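You operate a simulated robot arm through the tools that you are given. There is no shell and no other tool.

Carry out the task below with a simulated robot arm. There is one attempt and no reset: what you move stays moved.

JOB
Put things in order on the top of the hub bench. At the end: the silver roller from the top of the hub bench is on the brown shoe set carton; the green plug gauge (marked "GO") stands where the black collared drift stood; the black trailer plug stands on top of the yellow grease tin; the black collared drift stands on top of the bearing pack; whatever was shut is shut again. Leave all else as you found it, and nothing knocked over.

It is judged by the outcome, as a careful person would: the job done as asked, and still so three seconds after it is handed in. It fails if anything else is knocked over, pushed out of place, dropped, spilled or broken.

ROBOT AND FRAMES
A 6-joint arm with a two-finger gripper, fixed in place. Base frame: the origin is at the foot of the arm, x ahead of it, y to its left, z up; the work surface is at about z = 0. Readings come in mm, degrees, newtons and seconds.
With the tool pointing down near the work surface it reaches from about 240 to 620 mm from the base axis. Its first joint turns from -66.0 to 66.0 degrees. Payload 1.37 kg.
Tool frame: the origin (TCP) lies between the finger pads and is the grasp point; the fingertips stand 22 mm ahead of it; z points along the fingers, y is the line along which they close. The gripper opens to 92 mm; its body begins 65 mm behind the TCP.
Orientation is told as [roll, pitch, yaw] about the base's x, y, z axes, in that order, counted from this pose: with the fingers straight down and closing along the base's y, the tool's x points along the base's -x, its y along +y and its z along -z.

CONTROLS
- The arm moves only by the tool move_arm. Its argument "rows" is text: rows parted by semicolons, each of 7 numbers parted by spaces: the shift along the tool's x, y, z in units of 40 mm (1.0 is 40 mm), then the turn, a rotation vector about the tool's x, y, z in units of 4 degrees (1.0 is 4 degrees), then the finger opening in mm, from 0 to 92. In form: dx dy dz wx wy wz jaw; .... A call has 1 to 20 rows; each row shifts and turns the commanded pose from where the row before left it, along the tool's axes as they then stand. A call with a number of a shift or a turn outside -1 to 1 is refused whole. Each row takes 0.2 s and may step no farther than 50 mm and 8.6 degrees from the row before; otherwise, or with a gripper value out of range, the whole call is refused. Where a pose cannot be reached the arm comes as near as it can. A force on the tool above 40 N (or 10 N above the force at the start of the call, whichever is more), or a blocked arm, ends the call early, and 0.2 s more pass. The fingers move at their own pace (about 59.9 mm/s each) and stop on an object; they squeeze with about 26 N. The grip force told is the motor's: it shows also when the fingers shut on nothing. Time passes only in rows, and 0.2 s behind the last, so rows that do not move let the fingers close. The reply holds the time, the measured pose of the TCP, the force on the tool along the base axes, the opening and the grip force, in the units named above and with some noise, with the torque about the TCP (base axes, N m) and any sound that the robot's microphone picked up.
- Cameras (640 x 400 px; columns grow to the right, rows downward): "scene" is fixed at [12.1, -409.6, 591.1]; the picture's right is [0.87, -0.49, 0.00], its down [-0.24, -0.42, -0.88] and it looks along [0.43, 0.76, -0.48] (base axes); focal length 335 px, centre (320, 200). "wrist" rides on the gripper at [71, 19, -102] in the tool frame; the picture's right is [-0.26, 0.96, 0.00], its down [-0.75, -0.20, -0.63] and it looks along [-0.60, -0.16, 0.78] (tool axes); focal length 280 px, centre (320, 200). There is no depth. A picture from a camera that has moved, and an enlarged one, comes with that camera's place and axes in the base frame and with its lens. The place of the scene camera against the robot may be out by one fixed shift of up to 25 mm in any direction.
- grab_frame(camera): a new picture of that camera. The clock stands still meanwhile.
- inspect(camera, box): a new picture of the part [left, top, right, bottom] of that camera's present view, enlarged. The clock stands still meanwhile.
- hand_in(): hands the job in; it is judged then, once.

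Nothing tells you positions but the pictures and the camera data. Unless the task says otherwise, let go and move clear before handing in.

The tools are called after "Call:" as a command line: name --argument value ..., lists and objects as JSON in quotes. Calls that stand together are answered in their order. move_arm: Moves the arm, as the interface text tells. Its arguments: {"type":"object","properties":{"rows":{"type":"string"}},"required":["rows"]} The other tools are called the same way: grab_frame (camera) takes a picture; inspect (camera, box) takes an enlarged picture of a part of a camera's view; hand_in () hands the job in.

At the start:

```text
clock: 0.0
eef_pos: [293.0, 369.3, 339.5]
ee_rot: [0.2, 0.0, 0.1]
force: [-0.5, -1.0, -0.7]
torque: [0.03, -0.03, 0.03]
opening: 92.0
finger_force: 0.0
```

scene: 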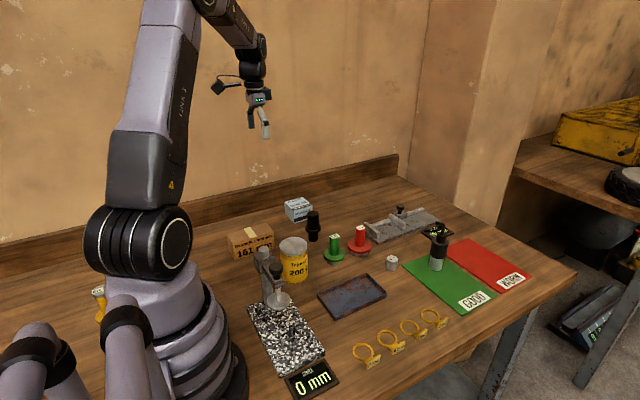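
wrist: 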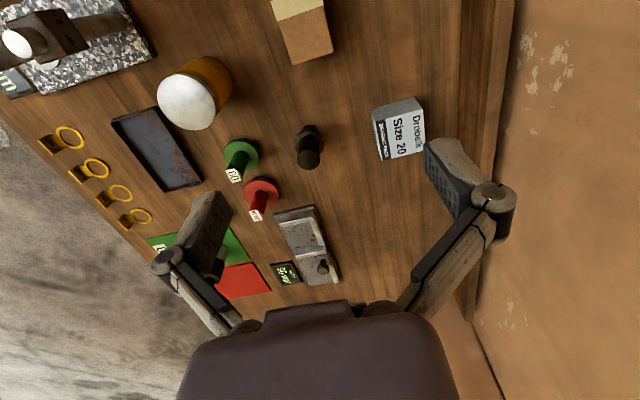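

I see the bench with a brown carton, a yellow tin, a bearing pack (white/blue), a black object, green and red plug gauges, a vise-like thing, and a black thing on the green mat. I'll take enlarged views to identify each of them.

Call:
inspect --camera "scene" --box '[220, 180, 380, 280]'

Call:
inspect --camera "scene" --box '[340, 190, 540, 315]'

Call:
inspect --camera "scene" --box '[220, 240, 460, 390]'

Call:
inspect --camera "wrist" --box '[0, 0, 360, 225]'

Call:
inspect --camera "wrist" --box '[140, 100, 460, 300]'

```text
4.00 times, centred on (300, 230) of scene
camera zoom: at [12.1, -409.6, 591.1], right [0.87, -0.49, 0.0], down [-0.24, -0.42, -0.88], along [0.43, 0.76, -0.48], focal length 1342 px, centre (400, 80)
```

zoom: 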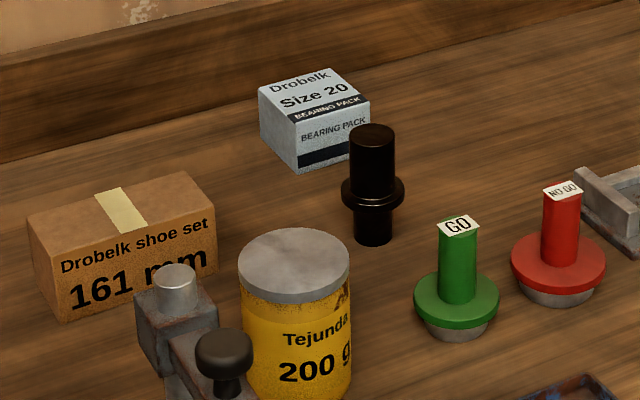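

```text
3.20 times, centred on (440, 252) of scene
camera zoom: at [12.1, -409.6, 591.1], right [0.87, -0.49, 0.0], down [-0.24, -0.42, -0.88], along [0.43, 0.76, -0.48], focal length 1073 px, centre (-64, 32)
```

zoom: 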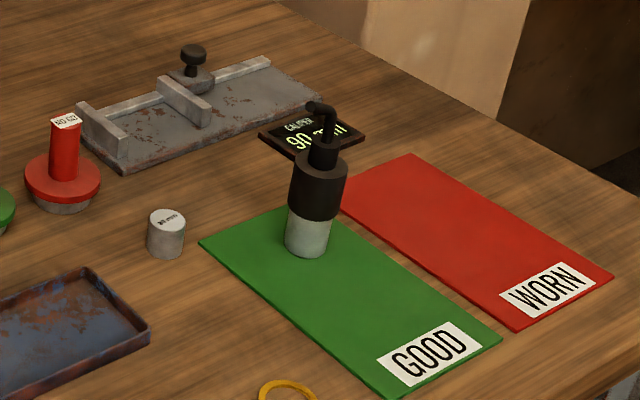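

```text
2.67 times, centred on (340, 315) of scene
camera zoom: at [12.1, -409.6, 591.1], right [0.87, -0.49, 0.0], down [-0.24, -0.42, -0.88], along [0.43, 0.76, -0.48], focal length 894 px, centre (267, -107)
```

zoom: 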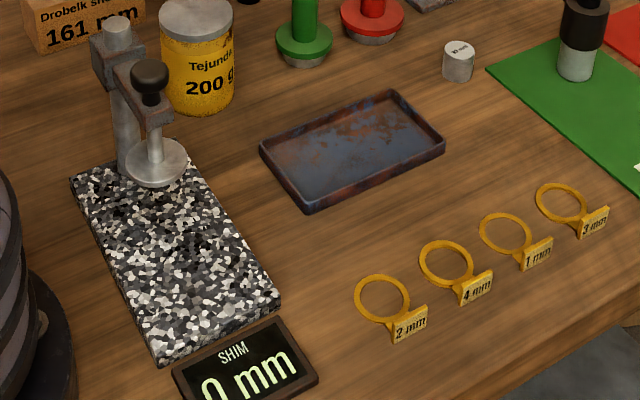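

```text
1.78 times, centred on (180, 112) of wrist
camera zoom: at [223.5, 389.7, 442.3], right [0.26, 0.96, 0.0], down [0.75, -0.21, 0.62], along [0.6, -0.16, -0.78], focal length 498 px, centre (569, 356)
```

zoom: 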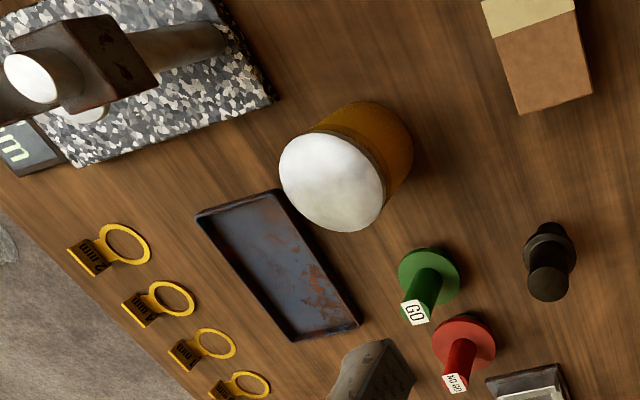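

```text
2.00 times, centred on (300, 200) of wrist
camera zoom: at [223.5, 389.7, 442.3], right [0.26, 0.96, 0.0], down [0.75, -0.21, 0.62], along [0.6, -0.16, -0.78], focal length 561 px, centre (360, 200)
```

zoom: 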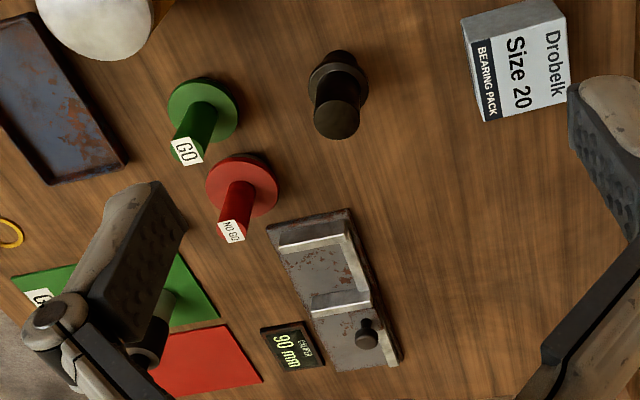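

The black collared drift, the gauges, tin, carton and pack are visible. Next I look closely at the small silver cylinder and the rest of the view.

Call:
inspect --camera "scene" --box '[370, 245, 418, 275]'

Call:
inspect --camera "scene" --box '[400, 215, 480, 265]'

Call:
inspect --camera "scene" --box '[500, 80, 640, 168]'

Call:
inspect --camera "scene" --box '[480, 150, 640, 400]'

Call:
inspect --camera "scene" --box '[0, 240, 160, 400]'

Call:
inspect --camera "scene" --box '[350, 195, 460, 255]'

```text
13.33 times, centred on (394, 260) of scene
camera zoom: at [12.1, -409.6, 591.1], right [0.87, -0.49, 0.0], down [-0.24, -0.42, -0.88], along [0.43, 0.76, -0.48], focal length 4472 px, centre (-667, -600)
```

zoom: 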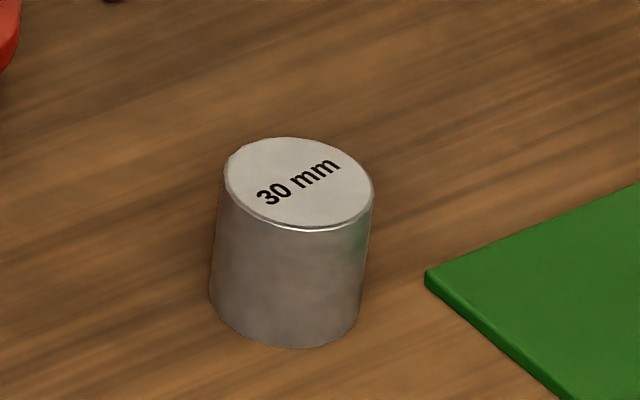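

```text
8.00 times, centred on (440, 240) of scene
camera zoom: at [12.1, -409.6, 591.1], right [0.87, -0.49, 0.0], down [-0.24, -0.42, -0.88], along [0.43, 0.76, -0.48], focal length 2683 px, centre (-640, -120)
```

zoom: 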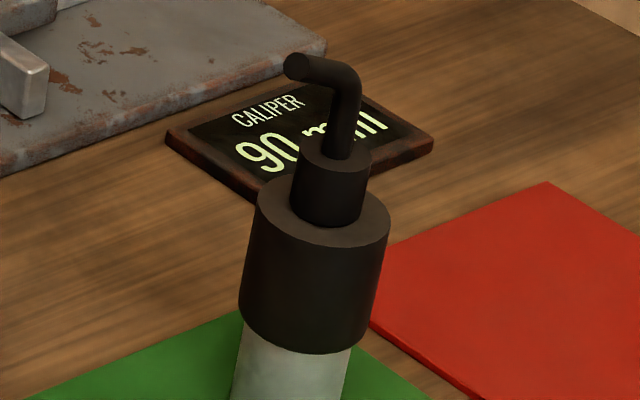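

```text
4.55 times, centred on (570, 124) of scene
camera zoom: at [12.1, -409.6, 591.1], right [0.87, -0.49, 0.0], down [-0.24, -0.42, -0.88], along [0.43, 0.76, -0.48], focal length 1524 px, centre (-816, 546)
```

zoom: 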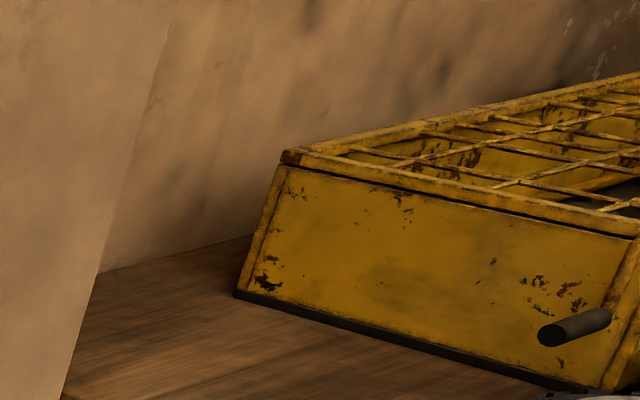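

```text
1.60 times, centred on (560, 275) of scene
camera zoom: at [12.1, -409.6, 591.1], right [0.87, -0.49, 0.0], down [-0.24, -0.42, -0.88], along [0.43, 0.76, -0.48], focal length 537 px, centre (-64, 80)
```

zoom: 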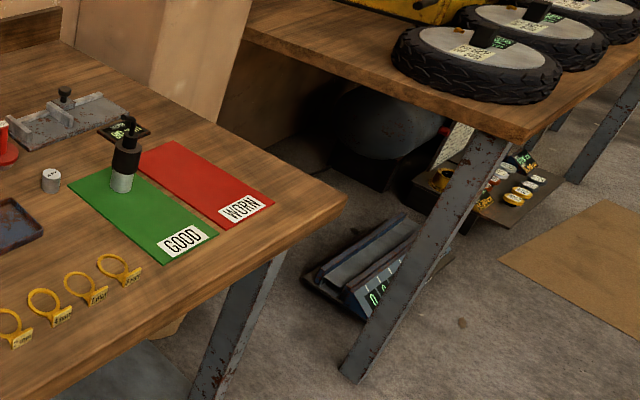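

```text
2.50 times, centred on (80, 320) of scene
camera zoom: at [12.1, -409.6, 591.1], right [0.87, -0.49, 0.0], down [-0.24, -0.42, -0.88], along [0.43, 0.76, -0.48], focal length 838 px, centre (920, -100)
```

zoom: 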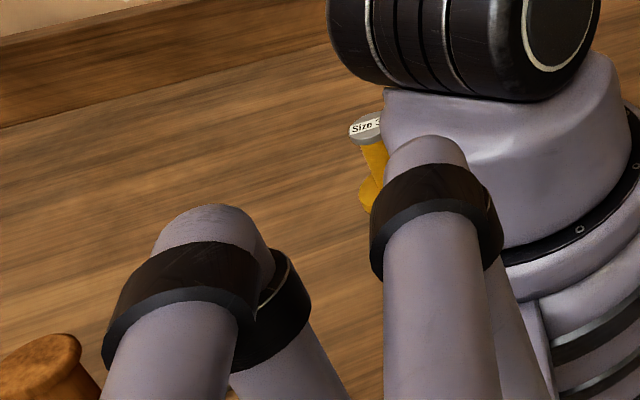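

```text
5.82 times, centred on (405, 225) of scene
camera zoom: at [12.1, -409.6, 591.1], right [0.87, -0.49, 0.0], down [-0.24, -0.42, -0.88], along [0.43, 0.76, -0.48], focal length 1951 px, centre (-174, 54)
```

zoom: 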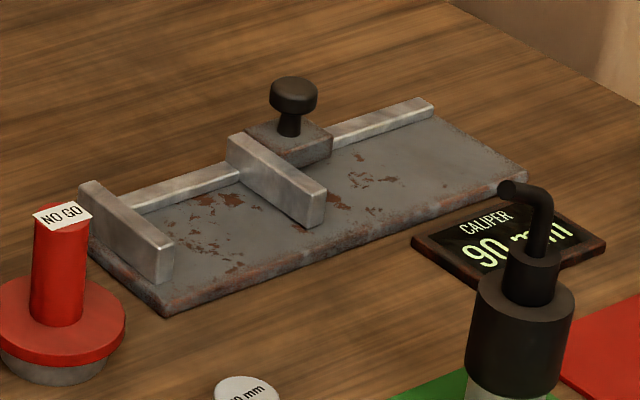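

The silver roller is the 30 mm cylinder near the green mat, and the trailer plug stands on that mat. Rough positions are drift (418,318), GO gauge (420,196), tin (299,199), carton (240,366), pack (440,465), roller (535,96) and plug (640,40). The plug and the pack are near the reach limit. I move down for a closer view of the drift and pack.

Call:
move_arm --rows "-0.2 0.1 0.9 0 0 0 92; -0.2 0.1 0.9 0 0 0 92; -0.1 0.1 0.6 0 0 0 92; 0 0 0 0 0 0 92"

Call:
grab_frame --camera "wrist"

```text
clock: 1.0
eef_pos: [312.4, 382.0, 244.7]
ee_rot: [0.2, -0.1, 0.0]
force: [0.2, 0.0, -0.9]
torque: [0.03, -0.01, 0.0]
opening: 92.2
finger_force: 0.0
```

```text
taken
camera wrist: at [242.4, 401.7, 347.5], right [0.26, 0.96, 0.0], down [0.75, -0.21, 0.62], along [0.6, -0.16, -0.78], focal length 280 px, centre (320, 200)
```

wrist: 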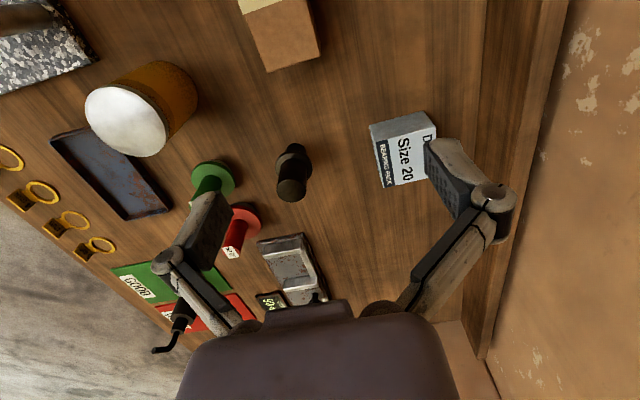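

Call:
inspect --camera "wrist" --box '[200, 100, 360, 225]'

Call:
inspect --camera "wrist" --box '[350, 90, 510, 215]'

Call:
inspect --camera "wrist" --box '[200, 0, 360, 100]'

Call:
inspect --camera "wrist" --box '[80, 220, 280, 360]'

```text
3.20 times, centred on (280, 162) of wrist
camera zoom: at [242.4, 401.7, 347.5], right [0.26, 0.96, 0.0], down [0.75, -0.21, 0.62], along [0.6, -0.16, -0.78], focal length 897 px, centre (448, 320)
```

zoom: 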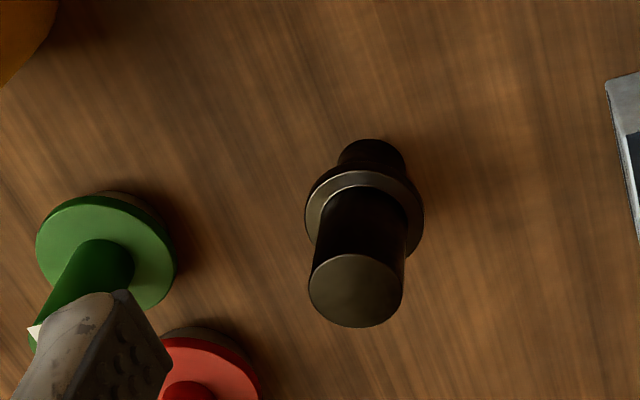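

```text
3.20 times, centred on (430, 152) of wrist
camera zoom: at [242.4, 401.7, 347.5], right [0.26, 0.96, 0.0], down [0.75, -0.21, 0.62], along [0.6, -0.16, -0.78], focal length 897 px, centre (-32, 352)
```

zoom: 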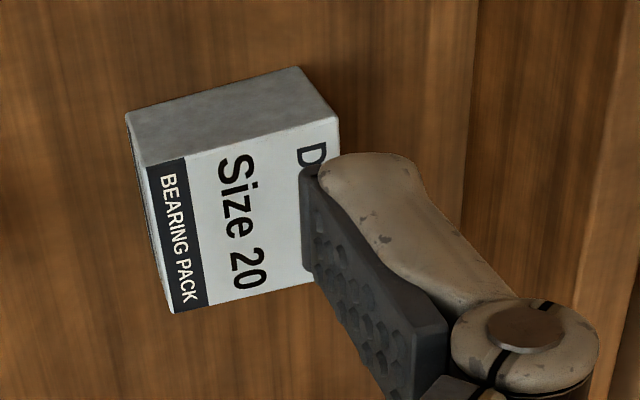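

```text
4.00 times, centred on (280, 50) of wrist
camera zoom: at [242.4, 401.7, 347.5], right [0.26, 0.96, 0.0], down [0.75, -0.21, 0.62], along [0.6, -0.16, -0.78], focal length 1122 px, centre (480, 800)
```

zoom: 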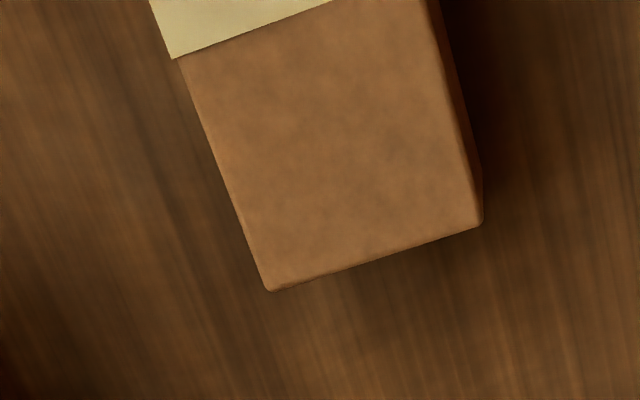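

```text
2.86 times, centred on (180, 290) of wrist
camera zoom: at [242.4, 401.7, 347.5], right [0.26, 0.96, 0.0], down [0.75, -0.21, 0.62], along [0.6, -0.16, -0.78], focal length 801 px, centre (720, -57)
```

zoom: 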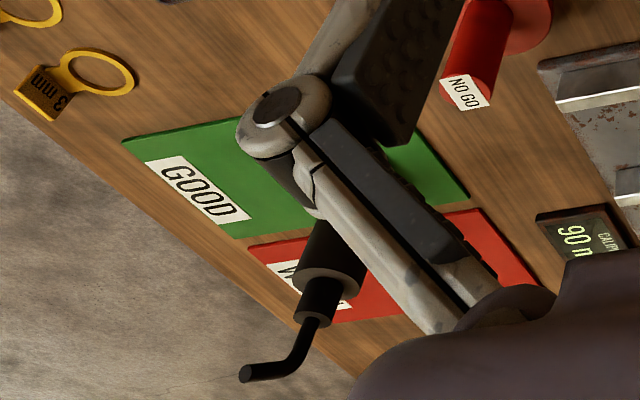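

The drift axis is at about (420,318.5), roughly 88 tall with its collar top near z 42. The pack spans x 406–476, y 424–492 with its top near 47. Before grasping anything I test the reach above the pack with the empty gripper.

Call:
move_arm --rows "-0.62 0.37 0.45 0 0 0 92; -0.62 0.37 0.45 0 0 0 92; -0.62 0.37 0.45 0 0 0 92; -0.62 0.37 0.45 0 0 0 92; -0.62 0.37 0.45 0 0 0 92; 0 0 0 0 0 0 92; 0 0 0 0 0 0 92"

Call:
grab_frame --camera "scene"

Call:
grab_frame --camera "wrist"

```text
clock: 2.6
eef_pos: [436.9, 458.3, 153.6]
ee_rot: [0.2, 0.0, 0.0]
force: [0.6, 0.0, -0.6]
torque: [-0.01, 0.0, -0.03]
opening: 91.9
finger_force: 0.0
```

```text
taken
```

scene: 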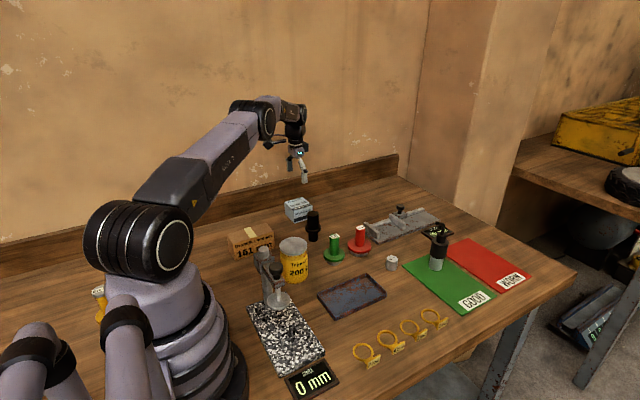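

```text
taken
camera wrist: at [366.6, 476.1, 256.2], right [0.26, 0.96, 0.0], down [0.75, -0.21, 0.62], along [0.6, -0.16, -0.78], focal length 280 px, centre (320, 200)
```

wrist: 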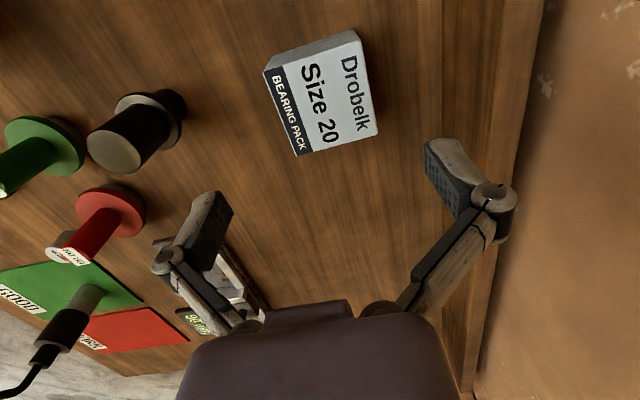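

The arm reaches above the pack. I measure the pack and the left part of this view more exactly.

Call:
inspect --camera "wrist" --box '[240, 10, 400, 170]'

Call:
inspect --camera "wrist" --box '[0, 80, 240, 400]'

```text
2.50 times, centred on (320, 90) of wrist
camera zoom: at [366.6, 476.1, 256.2], right [0.26, 0.96, 0.0], down [0.75, -0.21, 0.62], along [0.6, -0.16, -0.78], focal length 701 px, centre (320, 475)
```

zoom: 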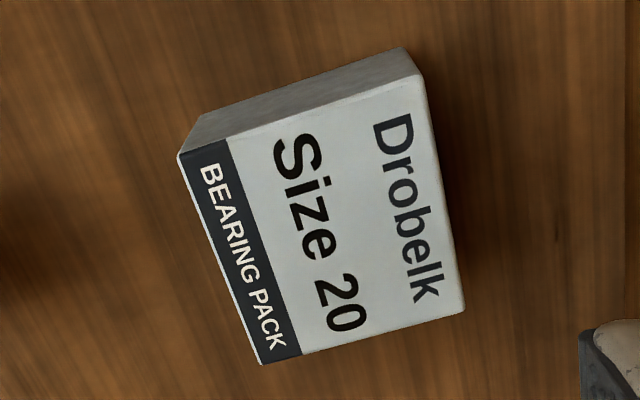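

```text
1.25 times, centred on (120, 240) of wrist
camera zoom: at [366.6, 476.1, 256.2], right [0.26, 0.96, 0.0], down [0.75, -0.21, 0.62], along [0.6, -0.16, -0.78], focal length 350 px, centre (570, 150)
```

zoom: 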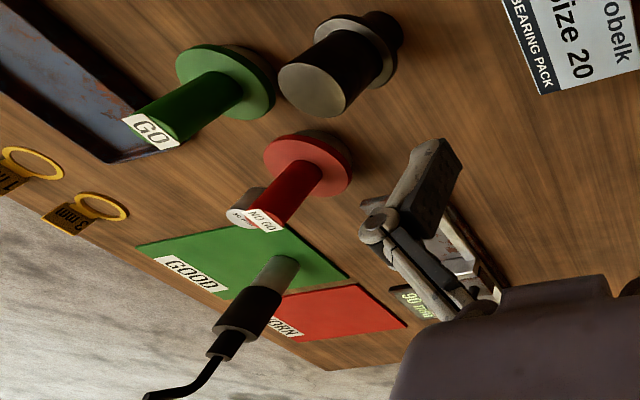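

The pack centre is (441.5,459.5) with its top at 47, and the drift is confirmed at (420,318.5) with its top near 89. I move over the drift.

Call:
move_arm --rows "0.11 -0.87 0 0 0 0 80; 0.11 -0.87 0 0 0 0 80; 0.11 -0.87 0 0 0 0 80; 0.1 -0.88 0 0 0 0 80; 0 0 0 0 0 0 80; 0 0 0 0 0 0 80"

Call:
grab_frame --camera "wrist"

Call:
inspect --camera "scene" --box '[220, 120, 420, 280]'

```text
clock: 4.0
eef_pos: [419.2, 316.3, 152.9]
ee_rot: [0.2, 0.0, -0.1]
force: [-0.6, -0.3, -0.5]
torque: [0.0, -0.03, 0.0]
opening: 80.1
finger_force: 0.0
```

```text
taken
camera wrist: at [348.6, 334.8, 255.2], right [0.26, 0.96, 0.0], down [0.75, -0.21, 0.62], along [0.6, -0.16, -0.78], focal length 280 px, centre (320, 200)
```

wrist: 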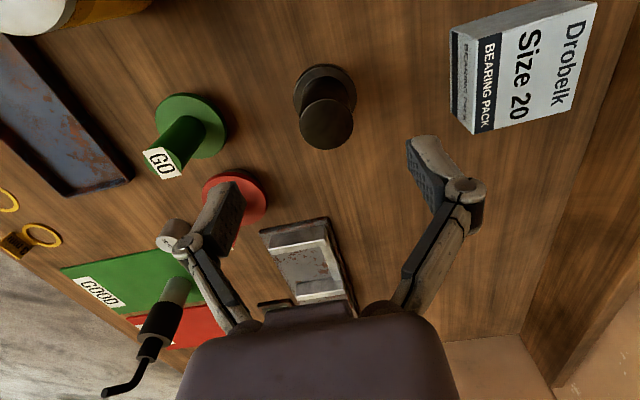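

```text
2.50 times, centred on (320, 200) of scene
camera zoom: at [12.1, -409.6, 591.1], right [0.87, -0.49, 0.0], down [-0.24, -0.42, -0.88], along [0.43, 0.76, -0.48], focal length 838 px, centre (320, 200)
```

zoom: 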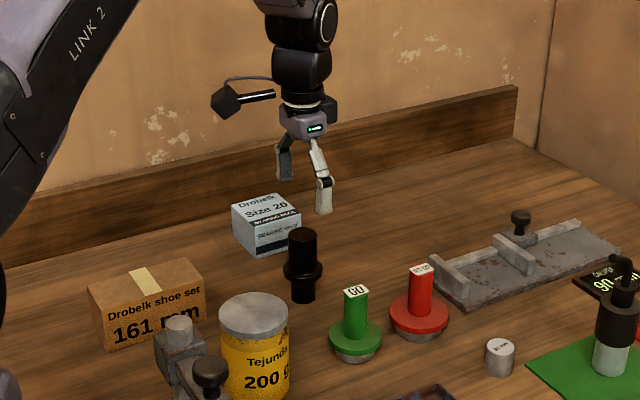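

The drift top sits at about (419.5,319.5). I align, descend in small steps to z about 70, and grip the upper shaft above the collar.

Call:
move_arm --rows "-0.01 0.07 0.5 0 0 0 80; 0 0 0.5 0 0 0 80; 0 0 0.5 0 0 0 80; 0 0 0 0 0 0 80; 0 0 0 0 0 0 80"

Call:
inspect --camera "scene" --box '[240, 130, 400, 280]'

Call:
grab_frame --camera "wrist"

```text
clock: 5.2
eef_pos: [421.0, 321.4, 93.5]
ee_rot: [0.2, 0.0, 0.0]
force: [0.0, 0.2, -0.2]
torque: [0.01, 0.01, -0.01]
opening: 79.8
finger_force: 0.1
```

```text
2.67 times, centred on (320, 205) of scene
camera zoom: at [12.1, -409.6, 591.1], right [0.87, -0.49, 0.0], down [-0.24, -0.42, -0.88], along [0.43, 0.76, -0.48], focal length 894 px, centre (320, 187)
```

zoom: 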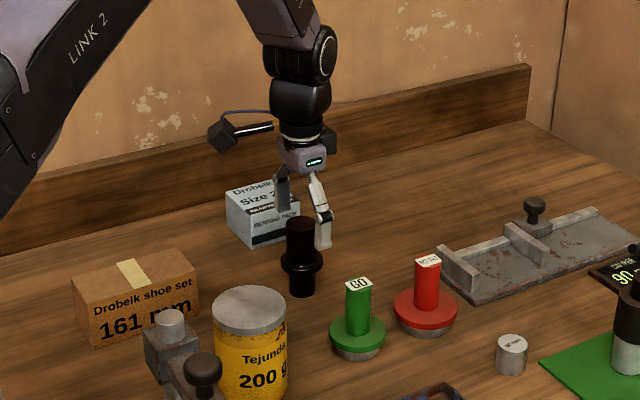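

```text
taken
camera wrist: at [350.4, 339.6, 195.3], right [0.26, 0.96, 0.0], down [0.75, -0.21, 0.62], along [0.6, -0.16, -0.78], focal length 280 px, centre (320, 200)
```

wrist: 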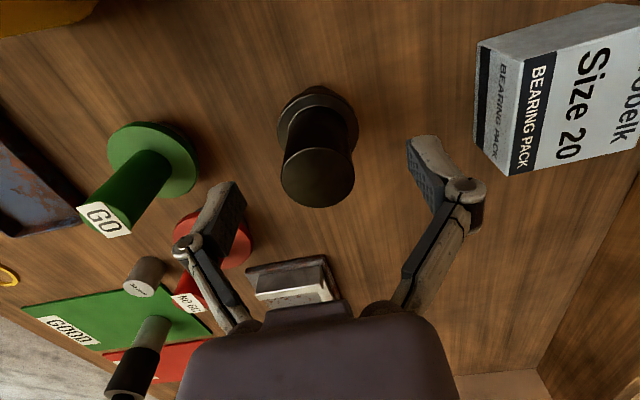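

The fingers straddle the drift. I descend the last 23 mm to z about 70 and close.

Call:
move_arm --rows "0.04 -0.03 0.3 0 0 0 80; 0 0 0.29 0 0 0 80; 0 0 0 0 0 0 60; 0 0 0 0 0 0 40; 0 0 0 0 0 0 30; 0 0 0 0 0 0 20; 0 0 0 0 0 0 20"

Call:
grab_frame --camera "wrist"

```text
clock: 6.8
eef_pos: [418.8, 319.8, 70.0]
ee_rot: [0.1, 0.0, 0.0]
force: [0.8, 1.5, 0.6]
torque: [0.1, -0.04, 0.0]
opening: 33.0
finger_force: 25.8
```

```text
taken
camera wrist: at [348.7, 338.8, 172.2], right [0.26, 0.96, 0.0], down [0.75, -0.21, 0.62], along [0.6, -0.16, -0.78], focal length 280 px, centre (320, 200)
```

wrist: 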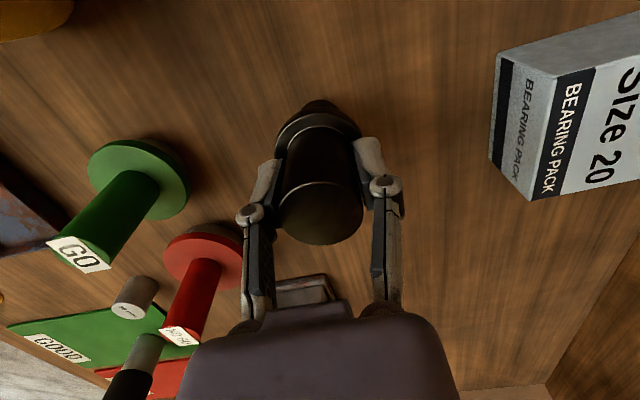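

The grip holds at 33 mm opening. I lift straight up and check the drift hangs properly.

Call:
move_arm --rows "0 0 -0.2 0 0 0 20; 0 0 -0.5 0 0 0 20; 0 0 -0.5 0 0 0 20; 0 0 -0.5 0 0 0 20; 0 0 -0.5 0 0 0 20; 0 0 0 0 0 0 20"

Call:
inspect --camera "scene" --box '[240, 130, 400, 280]'

```text
clock: 8.2
eef_pos: [420.2, 319.7, 157.7]
ee_rot: [0.2, 0.0, 0.0]
force: [-0.8, -0.3, -5.6]
torque: [0.0, 0.02, -0.04]
opening: 33.4
finger_force: 26.1
```

```text
2.67 times, centred on (320, 205) of scene
camera zoom: at [12.1, -409.6, 591.1], right [0.87, -0.49, 0.0], down [-0.24, -0.42, -0.88], along [0.43, 0.76, -0.48], focal length 894 px, centre (320, 187)
```

zoom: 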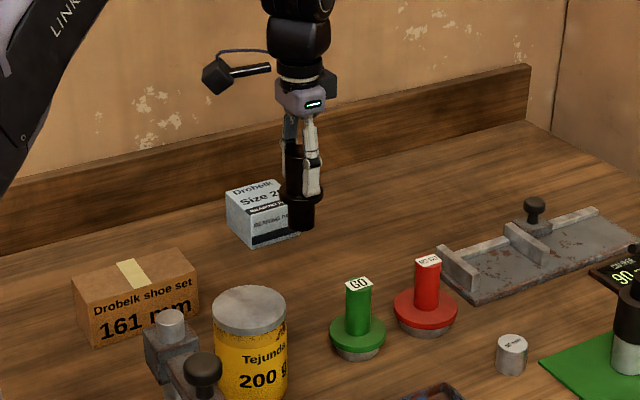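

The drift is lifted, upright, with its bottom at about z 88. I carry it over the pack at this height.

Call:
move_arm --rows "-0.07 0.4 0 0 0 0 20; -0.07 0.5 0 0 0 0 20; -0.07 0.55 0 0 0 0 20; -0.08 0.55 0 0 0 0 20; -0.08 0.55 0 0 0 0 20; -0.08 0.5 0 0 0 0 20; -0.07 0.42 0 0 0 0 20; 0 0 0 0 0 0 20; 0 0 0 0 0 0 20"

Call:
grab_frame --camera "wrist"

Call:
inspect --camera "scene" --box '[240, 130, 400, 280]'

```text
clock: 10.2
eef_pos: [442.0, 458.2, 158.5]
ee_rot: [0.2, 0.1, 0.0]
force: [0.7, -0.5, -4.3]
torque: [0.0, 0.02, -0.02]
opening: 33.3
finger_force: 26.0
```

```text
taken
camera wrist: at [370.1, 477.2, 261.2], right [0.26, 0.96, 0.0], down [0.75, -0.21, 0.62], along [0.6, -0.16, -0.78], focal length 280 px, centre (320, 200)
```

wrist: 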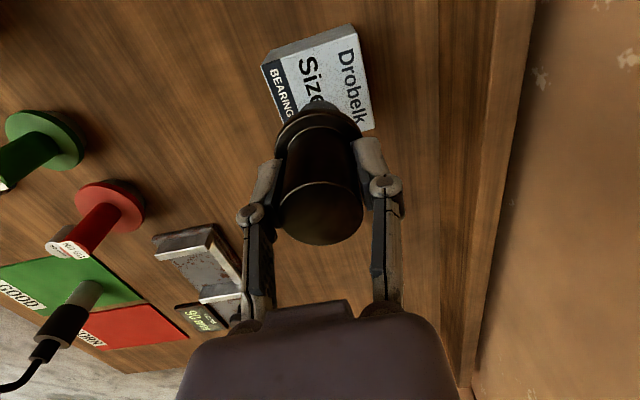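

```text
2.67 times, centred on (320, 205) of scene
camera zoom: at [12.1, -409.6, 591.1], right [0.87, -0.49, 0.0], down [-0.24, -0.42, -0.88], along [0.43, 0.76, -0.48], focal length 894 px, centre (320, 187)
```

zoom: 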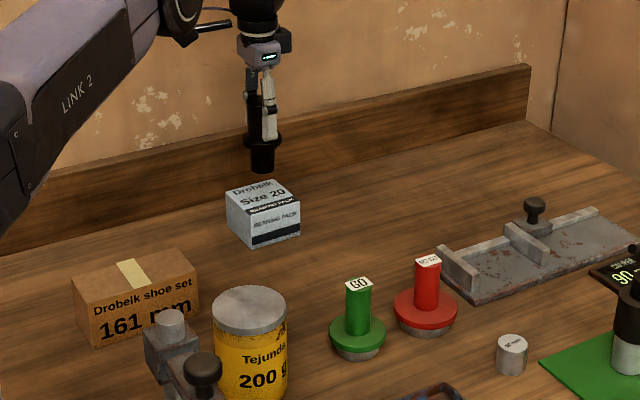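

The drift is over the pack centre. I descend to just above the pack top, then creep down, watching the force.

Call:
move_arm --rows "0 0 0.3 0 0 0 20; 0 0 0.3 0 0 0 20; 0 0 0.3 0 0 0 20; 0 0 0.05 0 0 0 20; 0 0 0 0 0 0 20; 0 0 0 0 0 0 20"

Call:
inspect --camera "scene" --box '[260, 160, 340, 230]'

```text
clock: 11.6
eef_pos: [440.7, 459.0, 119.5]
ee_rot: [0.2, 0.0, 0.0]
force: [-0.4, -1.0, -5.7]
torque: [0.02, 0.02, 0.0]
opening: 33.1
finger_force: 26.1
```

```text
5.71 times, centred on (300, 195) of scene
camera zoom: at [12.1, -409.6, 591.1], right [0.87, -0.49, 0.0], down [-0.24, -0.42, -0.88], along [0.43, 0.76, -0.48], focal length 1916 px, centre (434, 229)
```

zoom: 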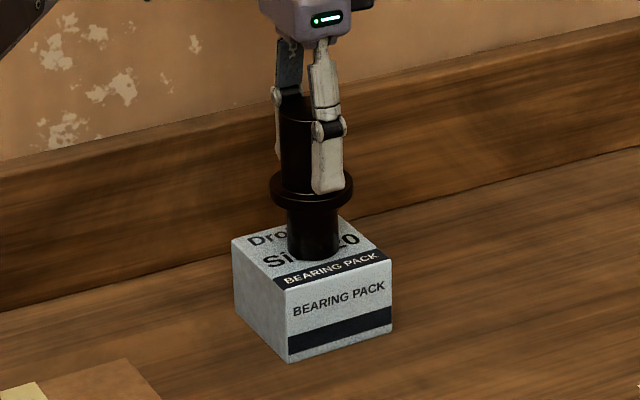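

Still hanging free (-5.7 N). I creep down in 1 mm steps.

Call:
move_arm --rows "0 0 0.025 0 0 0 20; 0 0 0.025 0 0 0 20; 0 0 0 0 0 0 20"

```text
clock: 12.4
eef_pos: [440.5, 458.5, 119.6]
ee_rot: [0.2, 0.0, 0.0]
force: [-4.0, -1.9, 4.6]
torque: [-0.13, 0.21, 0.03]
opening: 33.2
finger_force: 26.2
```

Contact is made (force turned to +4.6 N). I relieve about half a millimetre and open.

Call:
move_arm --rows "0 0 -0.015 0 0 0 20; 0 0 0 0 0 0 36; 0 0 0 0 0 0 44; 0 0 0 0 0 0 55; 0 0 0 0 0 0 65; 0 0 0 0 0 0 70"

Call:
grab_frame --camera "wrist"

Call:
inspect --camera "scene" --box '[260, 160, 340, 230]'

```text
clock: 13.8
eef_pos: [439.9, 458.2, 119.0]
ee_rot: [0.1, -0.1, 0.1]
force: [-0.1, 0.0, 0.1]
torque: [-0.01, 0.01, -0.01]
opening: 70.1
finger_force: 0.0
```

```text
taken
camera wrist: at [369.8, 477.3, 221.9], right [0.26, 0.96, 0.0], down [0.75, -0.21, 0.62], along [0.6, -0.16, -0.78], focal length 280 px, centre (320, 200)
```

wrist: 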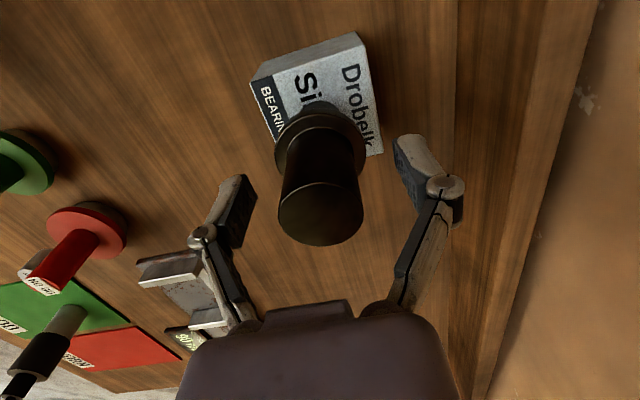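

```text
5.71 times, centred on (300, 195) of scene
camera zoom: at [12.1, -409.6, 591.1], right [0.87, -0.49, 0.0], down [-0.24, -0.42, -0.88], along [0.43, 0.76, -0.48], focal length 1916 px, centre (434, 229)
```

zoom: 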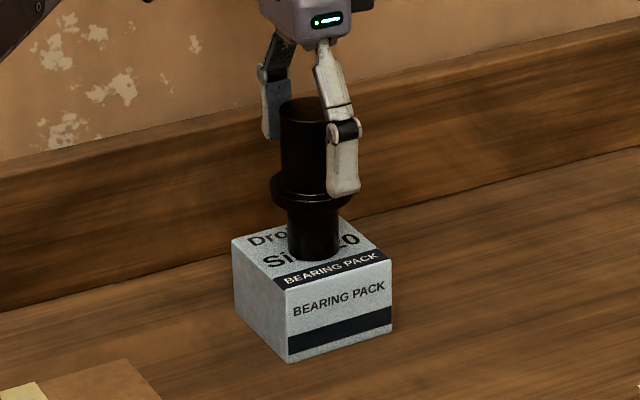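

The drift stands on the pack. I rise clear, then move over toward the GO gauge.

Call:
move_arm --rows "0 0 -0.3 0 0 0 70; 0 0 -0.5 0 0 0 70; 0 0 -0.6 0 0 0 70; 0 0 -0.6 0 0 0 70; 0 0 -0.4 0 0 0 70; 0.06 -0.8 0 0 0 0 70; 0.06 -0.9 0 0 0 0 70; 0.07 -0.9 0 0 0 0 70; 0.07 -0.9 0 0 0 0 70; 0.07 -0.9 0 0 0 0 70; 0.07 -0.9 0 0 0 0 70; 0.07 -0.9 0 0 0 0 70; 0.05 -0.4 0 0 0 0 70; 0 0 0 0 0 0 70; 0 0 0 0 0 0 70"

Call:
grab_frame --camera "wrist"

Call:
grab_frame --camera "scene"

```text
clock: 17.0
eef_pos: [422.0, 193.0, 214.5]
ee_rot: [0.2, 0.0, 0.0]
force: [0.4, -0.1, -0.1]
torque: [-0.03, 0.03, -0.01]
opening: 70.2
finger_force: 0.0
```

```text
taken
camera wrist: at [350.4, 212.6, 316.6], right [0.26, 0.96, 0.0], down [0.75, -0.21, 0.62], along [0.6, -0.16, -0.78], focal length 280 px, centre (320, 200)
```

wrist: 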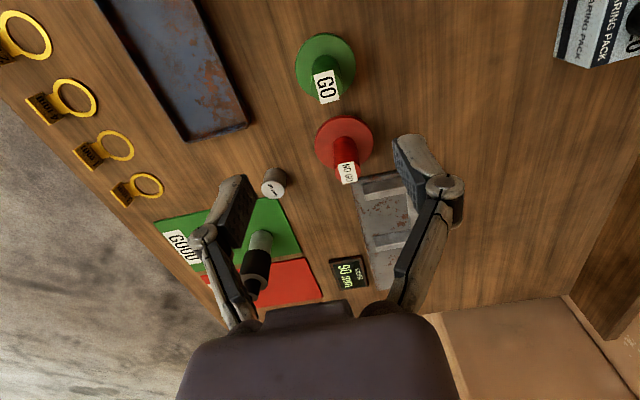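

```text
taken
```

scene: 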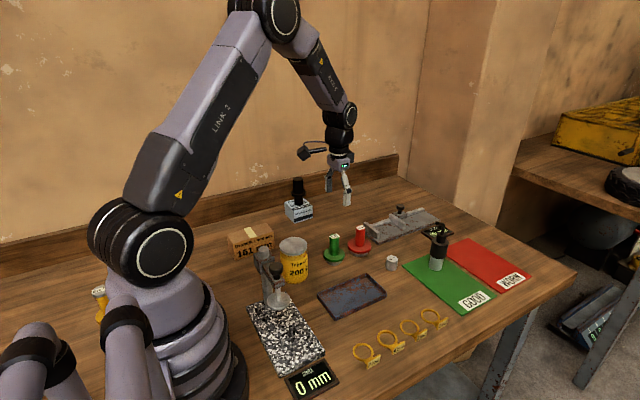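

Call:
inspect --camera "wrist" --box '[260, 20, 420, 145]'

Call:
inspect --camera "wrist" --box '[150, 150, 330, 310]'

Call:
inspect --camera "scene" --box '[310, 220, 400, 280]'

```text
3.20 times, centred on (340, 82) of wrist
camera zoom: at [350.4, 212.6, 316.6], right [0.26, 0.96, 0.0], down [0.75, -0.21, 0.62], along [0.6, -0.16, -0.78], focal length 897 px, centre (256, 576)
```

zoom: 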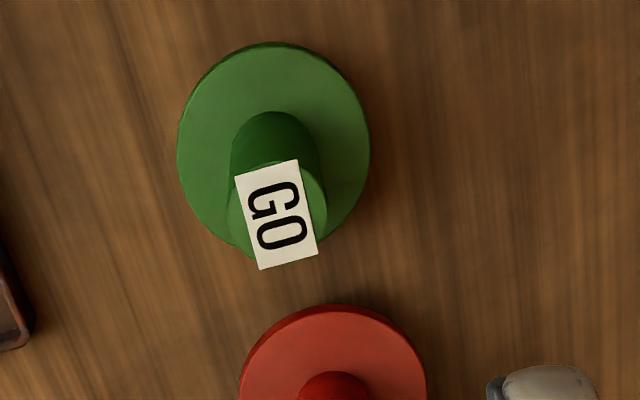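

```text
2.50 times, centred on (240, 230) of wrist
camera zoom: at [350.4, 212.6, 316.6], right [0.26, 0.96, 0.0], down [0.75, -0.21, 0.62], along [0.6, -0.16, -0.78], focal length 701 px, centre (520, 125)
```

zoom: 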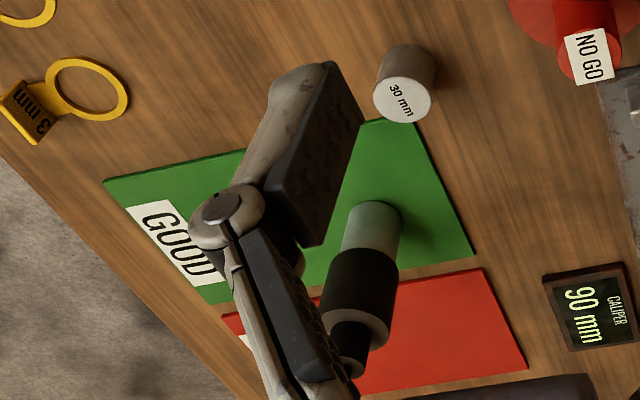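

```text
6.67 times, centred on (355, 250) of scene
camera zoom: at [12.1, -409.6, 591.1], right [0.87, -0.49, 0.0], down [-0.24, -0.42, -0.88], along [0.43, 0.76, -0.48], focal length 2236 px, centre (87, -133)
```

zoom: 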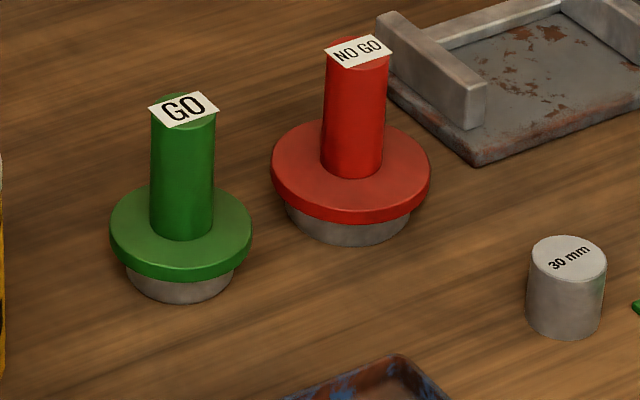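

The GO gauge axis is at (419.5,198.5), about 82 tall with its flange top near z 23. I come down over it and check before the final approach.

Call:
move_arm --rows "0.06 0.14 0.6 0 0 0 70; 0 0 0.8 0 0 0 70; 0 0 0.8 0 0 0 70; 0 0 0.4 0 0 0 70; 0 0 0 0 0 0 70; 0 0 0 0 0 0 70"

Call:
grab_frame --camera "wrist"

Call:
inspect --camera "scene" --box '[280, 170, 420, 280]'

```text
clock: 18.4
eef_pos: [418.5, 198.9, 110.1]
ee_rot: [0.2, 0.0, 0.0]
force: [0.0, 0.2, 0.2]
torque: [-0.03, -0.01, 0.04]
opening: 70.1
finger_force: 0.1
```

```text
taken
camera wrist: at [347.3, 218.0, 212.5], right [0.26, 0.96, 0.0], down [0.75, -0.21, 0.62], along [0.6, -0.16, -0.78], focal length 280 px, centre (320, 200)
```

wrist: 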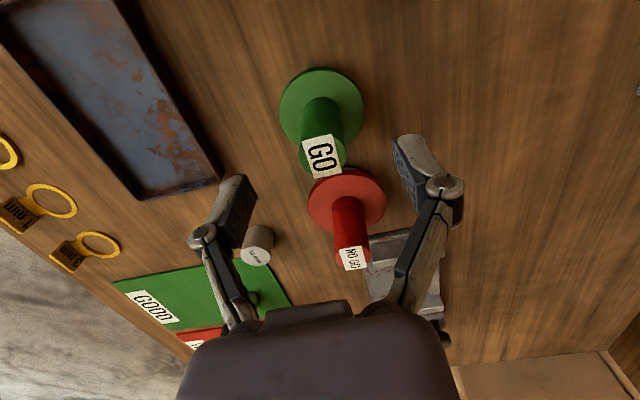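

```text
3.64 times, centred on (350, 225) of scene
camera zoom: at [12.1, -409.6, 591.1], right [0.87, -0.49, 0.0], down [-0.24, -0.42, -0.88], along [0.43, 0.76, -0.48], focal length 1220 px, centre (211, 109)
```

zoom: 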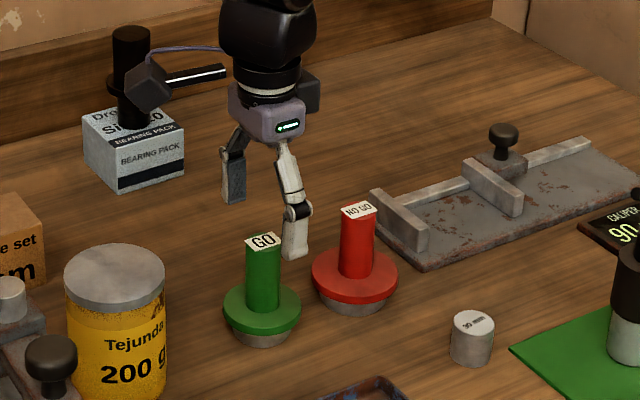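

Aligned to within a millimetre. I descend to z about 58 and grip the handle.

Call:
move_arm --rows "-0.02 0.01 0.4 0 0 0 70; 0 0 0.5 0 0 0 70; 0 0 0.4 0 0 0 70; 0 0 0 0 0 0 70; 0 0 0 0 0 0 50; 0 0 0 0 0 0 35; 0 0 0 0 0 0 25; 0 0 0 0 0 0 12; 0 0 0 0 0 0 12"

Call:
grab_frame --camera "wrist"

```text
clock: 20.4
eef_pos: [418.2, 200.3, 56.5]
ee_rot: [0.1, 0.0, 0.0]
force: [0.0, -0.2, 0.5]
torque: [0.02, -0.01, 0.02]
opening: 25.2
finger_force: 26.2
```

```text
taken
camera wrist: at [347.8, 218.8, 159.5], right [0.26, 0.96, 0.0], down [0.75, -0.21, 0.62], along [0.6, -0.16, -0.78], focal length 280 px, centre (320, 200)
```

wrist: 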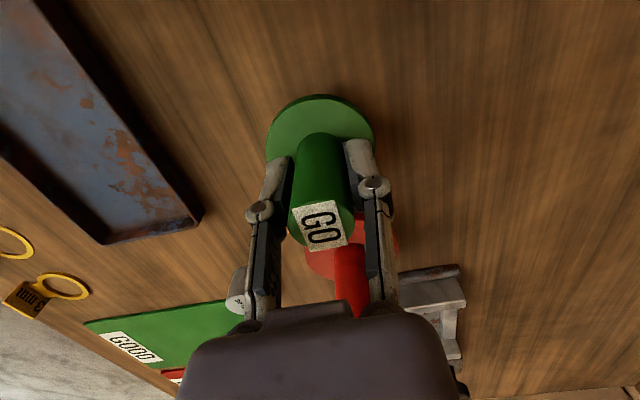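

The gauge is held at 25 mm. I lift it and carry it in +y to the drift's old spot at (419.5,319.5).

Call:
move_arm --rows "0 0 -0.2 0 0 0 12; 0 0 -0.5 0 0 0 12; 0 0 -0.6 0 0 0 12; 0 0 -0.6 0 0 0 12; -0.01 0.5 0 0 0 0 12; -0.01 0.5 0 0 0 0 12; 0 0.5 0 0 0 0 12; 0 0.5 0 0 0 0 12; 0 0.5 0 0 0 0 12; 0 0.5 0 0 0 0 12; 0 0 0 0 0 0 12; 0 0 0 0 0 0 12"

Call:
grab_frame --camera "wrist"

Call:
inspect --camera "scene" --box '[260, 170, 400, 280]'

```text
clock: 23.0
eef_pos: [419.3, 321.1, 134.9]
ee_rot: [0.2, -0.1, 0.0]
force: [-0.3, -0.8, -1.8]
torque: [0.0, -0.01, -0.02]
opening: 25.5
finger_force: 26.0
```

```text
taken
camera wrist: at [348.3, 340.2, 236.6], right [0.26, 0.96, 0.0], down [0.75, -0.21, 0.62], along [0.6, -0.16, -0.78], focal length 280 px, centre (320, 200)
```

wrist: 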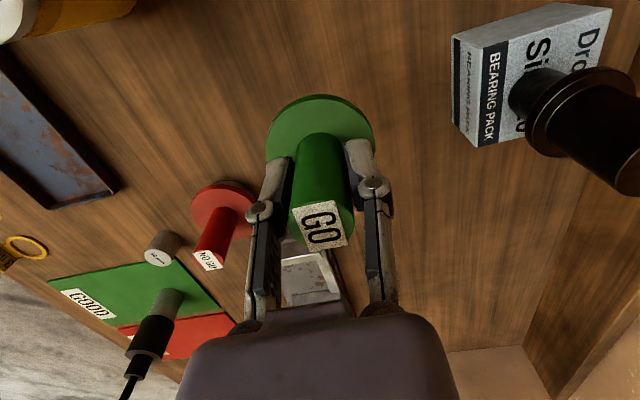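

```text
3.64 times, centred on (330, 225) of scene
camera zoom: at [12.1, -409.6, 591.1], right [0.87, -0.49, 0.0], down [-0.24, -0.42, -0.88], along [0.43, 0.76, -0.48], focal length 1220 px, centre (284, 109)
```

zoom: 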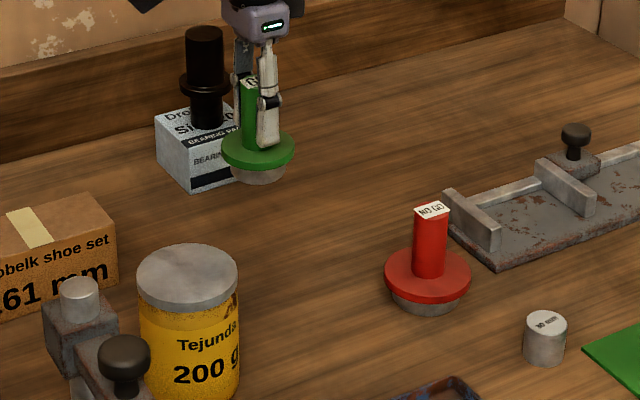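

I lower the gauge, then creep to contact.

Call:
move_arm --rows "0 -0.02 0.5 0 0 0 12; 0 0 0.5 0 0 0 12; 0 0 0.5 0 0 0 12; 0 0 0.3 0 0 0 12; 0 0 0 0 0 0 12; 0 0 0 0 0 0 12"

Call:
inspect --camera "scene" --box '[270, 180, 370, 260]'

```text
clock: 24.4
eef_pos: [420.4, 321.1, 62.8]
ee_rot: [0.2, 0.1, 0.0]
force: [0.0, 0.2, -2.0]
torque: [-0.01, 0.03, 0.01]
opening: 25.2
finger_force: 26.0
```

```text
5.00 times, centred on (320, 220) of scene
camera zoom: at [12.1, -409.6, 591.1], right [0.87, -0.49, 0.0], down [-0.24, -0.42, -0.88], along [0.43, 0.76, -0.48], focal length 1677 px, centre (320, 100)
```

zoom: 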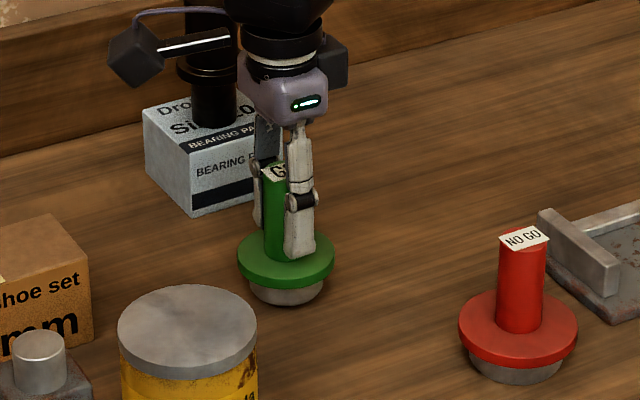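

Call:
move_arm --rows "0 -0.025 0.05 0 0 0 12; 0 0 0.025 0 0 0 12; 0 0 0 0 0 0 12"

```text
clock: 25.2
eef_pos: [419.6, 319.6, 59.5]
ee_rot: [0.2, 0.0, 0.0]
force: [0.4, 0.4, -1.8]
torque: [-0.01, 0.01, 0.02]
opening: 25.3
finger_force: 26.3
```

Still hanging free at z 59.5, so I continue in 1 mm steps.

Call:
move_arm --rows "0 0 0.025 0 0 0 12; 0 0 0.02 0 0 0 12; 0 0 0 0 0 0 12"

```text
clock: 26.0
eef_pos: [419.4, 317.4, 57.1]
ee_rot: [0.2, 0.0, 0.0]
force: [-0.8, 0.5, -1.6]
torque: [0.0, -0.03, -0.01]
opening: 25.3
finger_force: 25.8
```

Call:
move_arm --rows "0 0 0.02 0 0 0 12; 0 0 0 0 0 0 12"

```text
clock: 26.6
eef_pos: [419.2, 318.3, 56.0]
ee_rot: [0.3, 0.0, 0.0]
force: [-1.0, 0.6, 3.4]
torque: [0.02, 0.06, 0.0]
opening: 25.4
finger_force: 25.9
```

Contact is made. I relieve slightly and release.

Call:
move_arm --rows "0 0 -0.01 0 0 0 12; 0 0 0 0 0 0 30; 0 0 0 0 0 0 40; 0 0 0 0 0 0 55; 0 0 0 0 0 0 65; 0 0 0 0 0 0 65"

Call:
grab_frame --camera "wrist"

Call:
inspect --camera "scene" --box '[270, 180, 370, 260]'

```text
clock: 28.0
eef_pos: [418.9, 319.2, 57.5]
ee_rot: [0.3, 0.0, 0.1]
force: [0.9, 0.4, 0.1]
torque: [-0.02, 0.0, 0.04]
opening: 65.3
finger_force: 0.0
```

```text
taken
camera wrist: at [348.0, 337.7, 159.9], right [0.26, 0.96, 0.0], down [0.75, -0.21, 0.62], along [0.6, -0.16, -0.78], focal length 280 px, centre (320, 200)
```

wrist: 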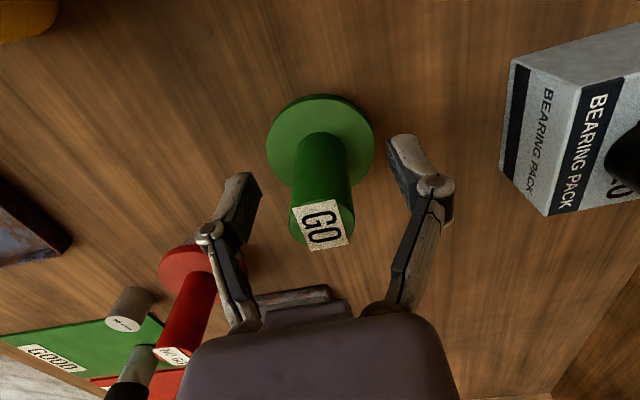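

```text
5.00 times, centred on (320, 220) of scene
camera zoom: at [12.1, -409.6, 591.1], right [0.87, -0.49, 0.0], down [-0.24, -0.42, -0.88], along [0.43, 0.76, -0.48], focal length 1677 px, centre (320, 100)
```

zoom: 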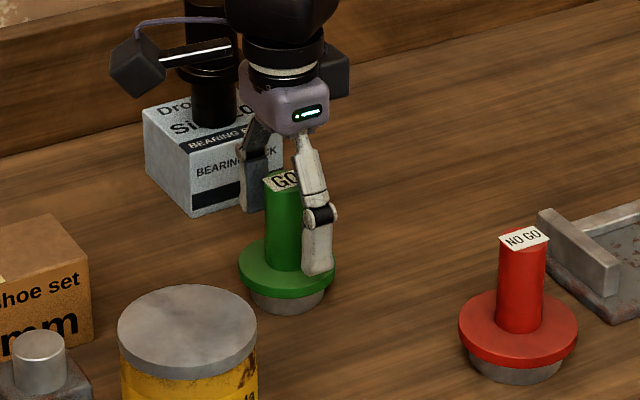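

The GO gauge stands on the drift's old spot. I rise clear and move toward the roller and plug to look at both.

Call:
move_arm --rows "0 0 -0.3 0 0 0 65; 0 0 -0.7 0 0 0 65; 0 0 -0.8 0 0 0 65; 0 0 -0.9 0 0 0 65; 0 0 -0.8 0 0 0 65; -0.4 -0.87 0 0 0 0 65; -0.4 -0.87 0 0 0 0 65; -0.4 -0.87 0 0 0 0 65; -0.4 -0.87 0 0 0 0 65; -0.4 -0.87 0 0 0 0 80; -0.4 -0.87 0 0 0 0 92; -0.4 -0.87 0 0 0 0 92; 0 0 0 0 0 0 92; 0 0 0 0 0 0 92"

Call:
grab_frame --camera "wrist"

Call:
grab_frame --camera "scene"

```text
clock: 31.0
eef_pos: [532.2, 73.2, 196.9]
ee_rot: [0.2, -0.1, -0.1]
force: [-0.3, 0.2, 0.9]
torque: [-0.03, 0.02, -0.01]
opening: 92.2
finger_force: 0.1
```

```text
taken
camera wrist: at [460.8, 92.3, 298.5], right [0.26, 0.96, 0.0], down [0.75, -0.21, 0.62], along [0.6, -0.16, -0.78], focal length 280 px, centre (320, 200)
```

wrist: 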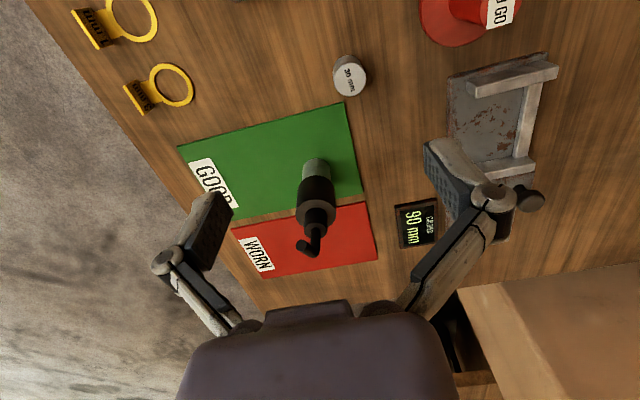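

```text
taken
```

scene: 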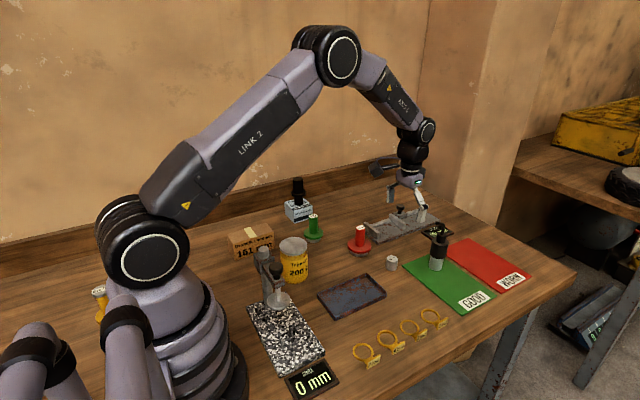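

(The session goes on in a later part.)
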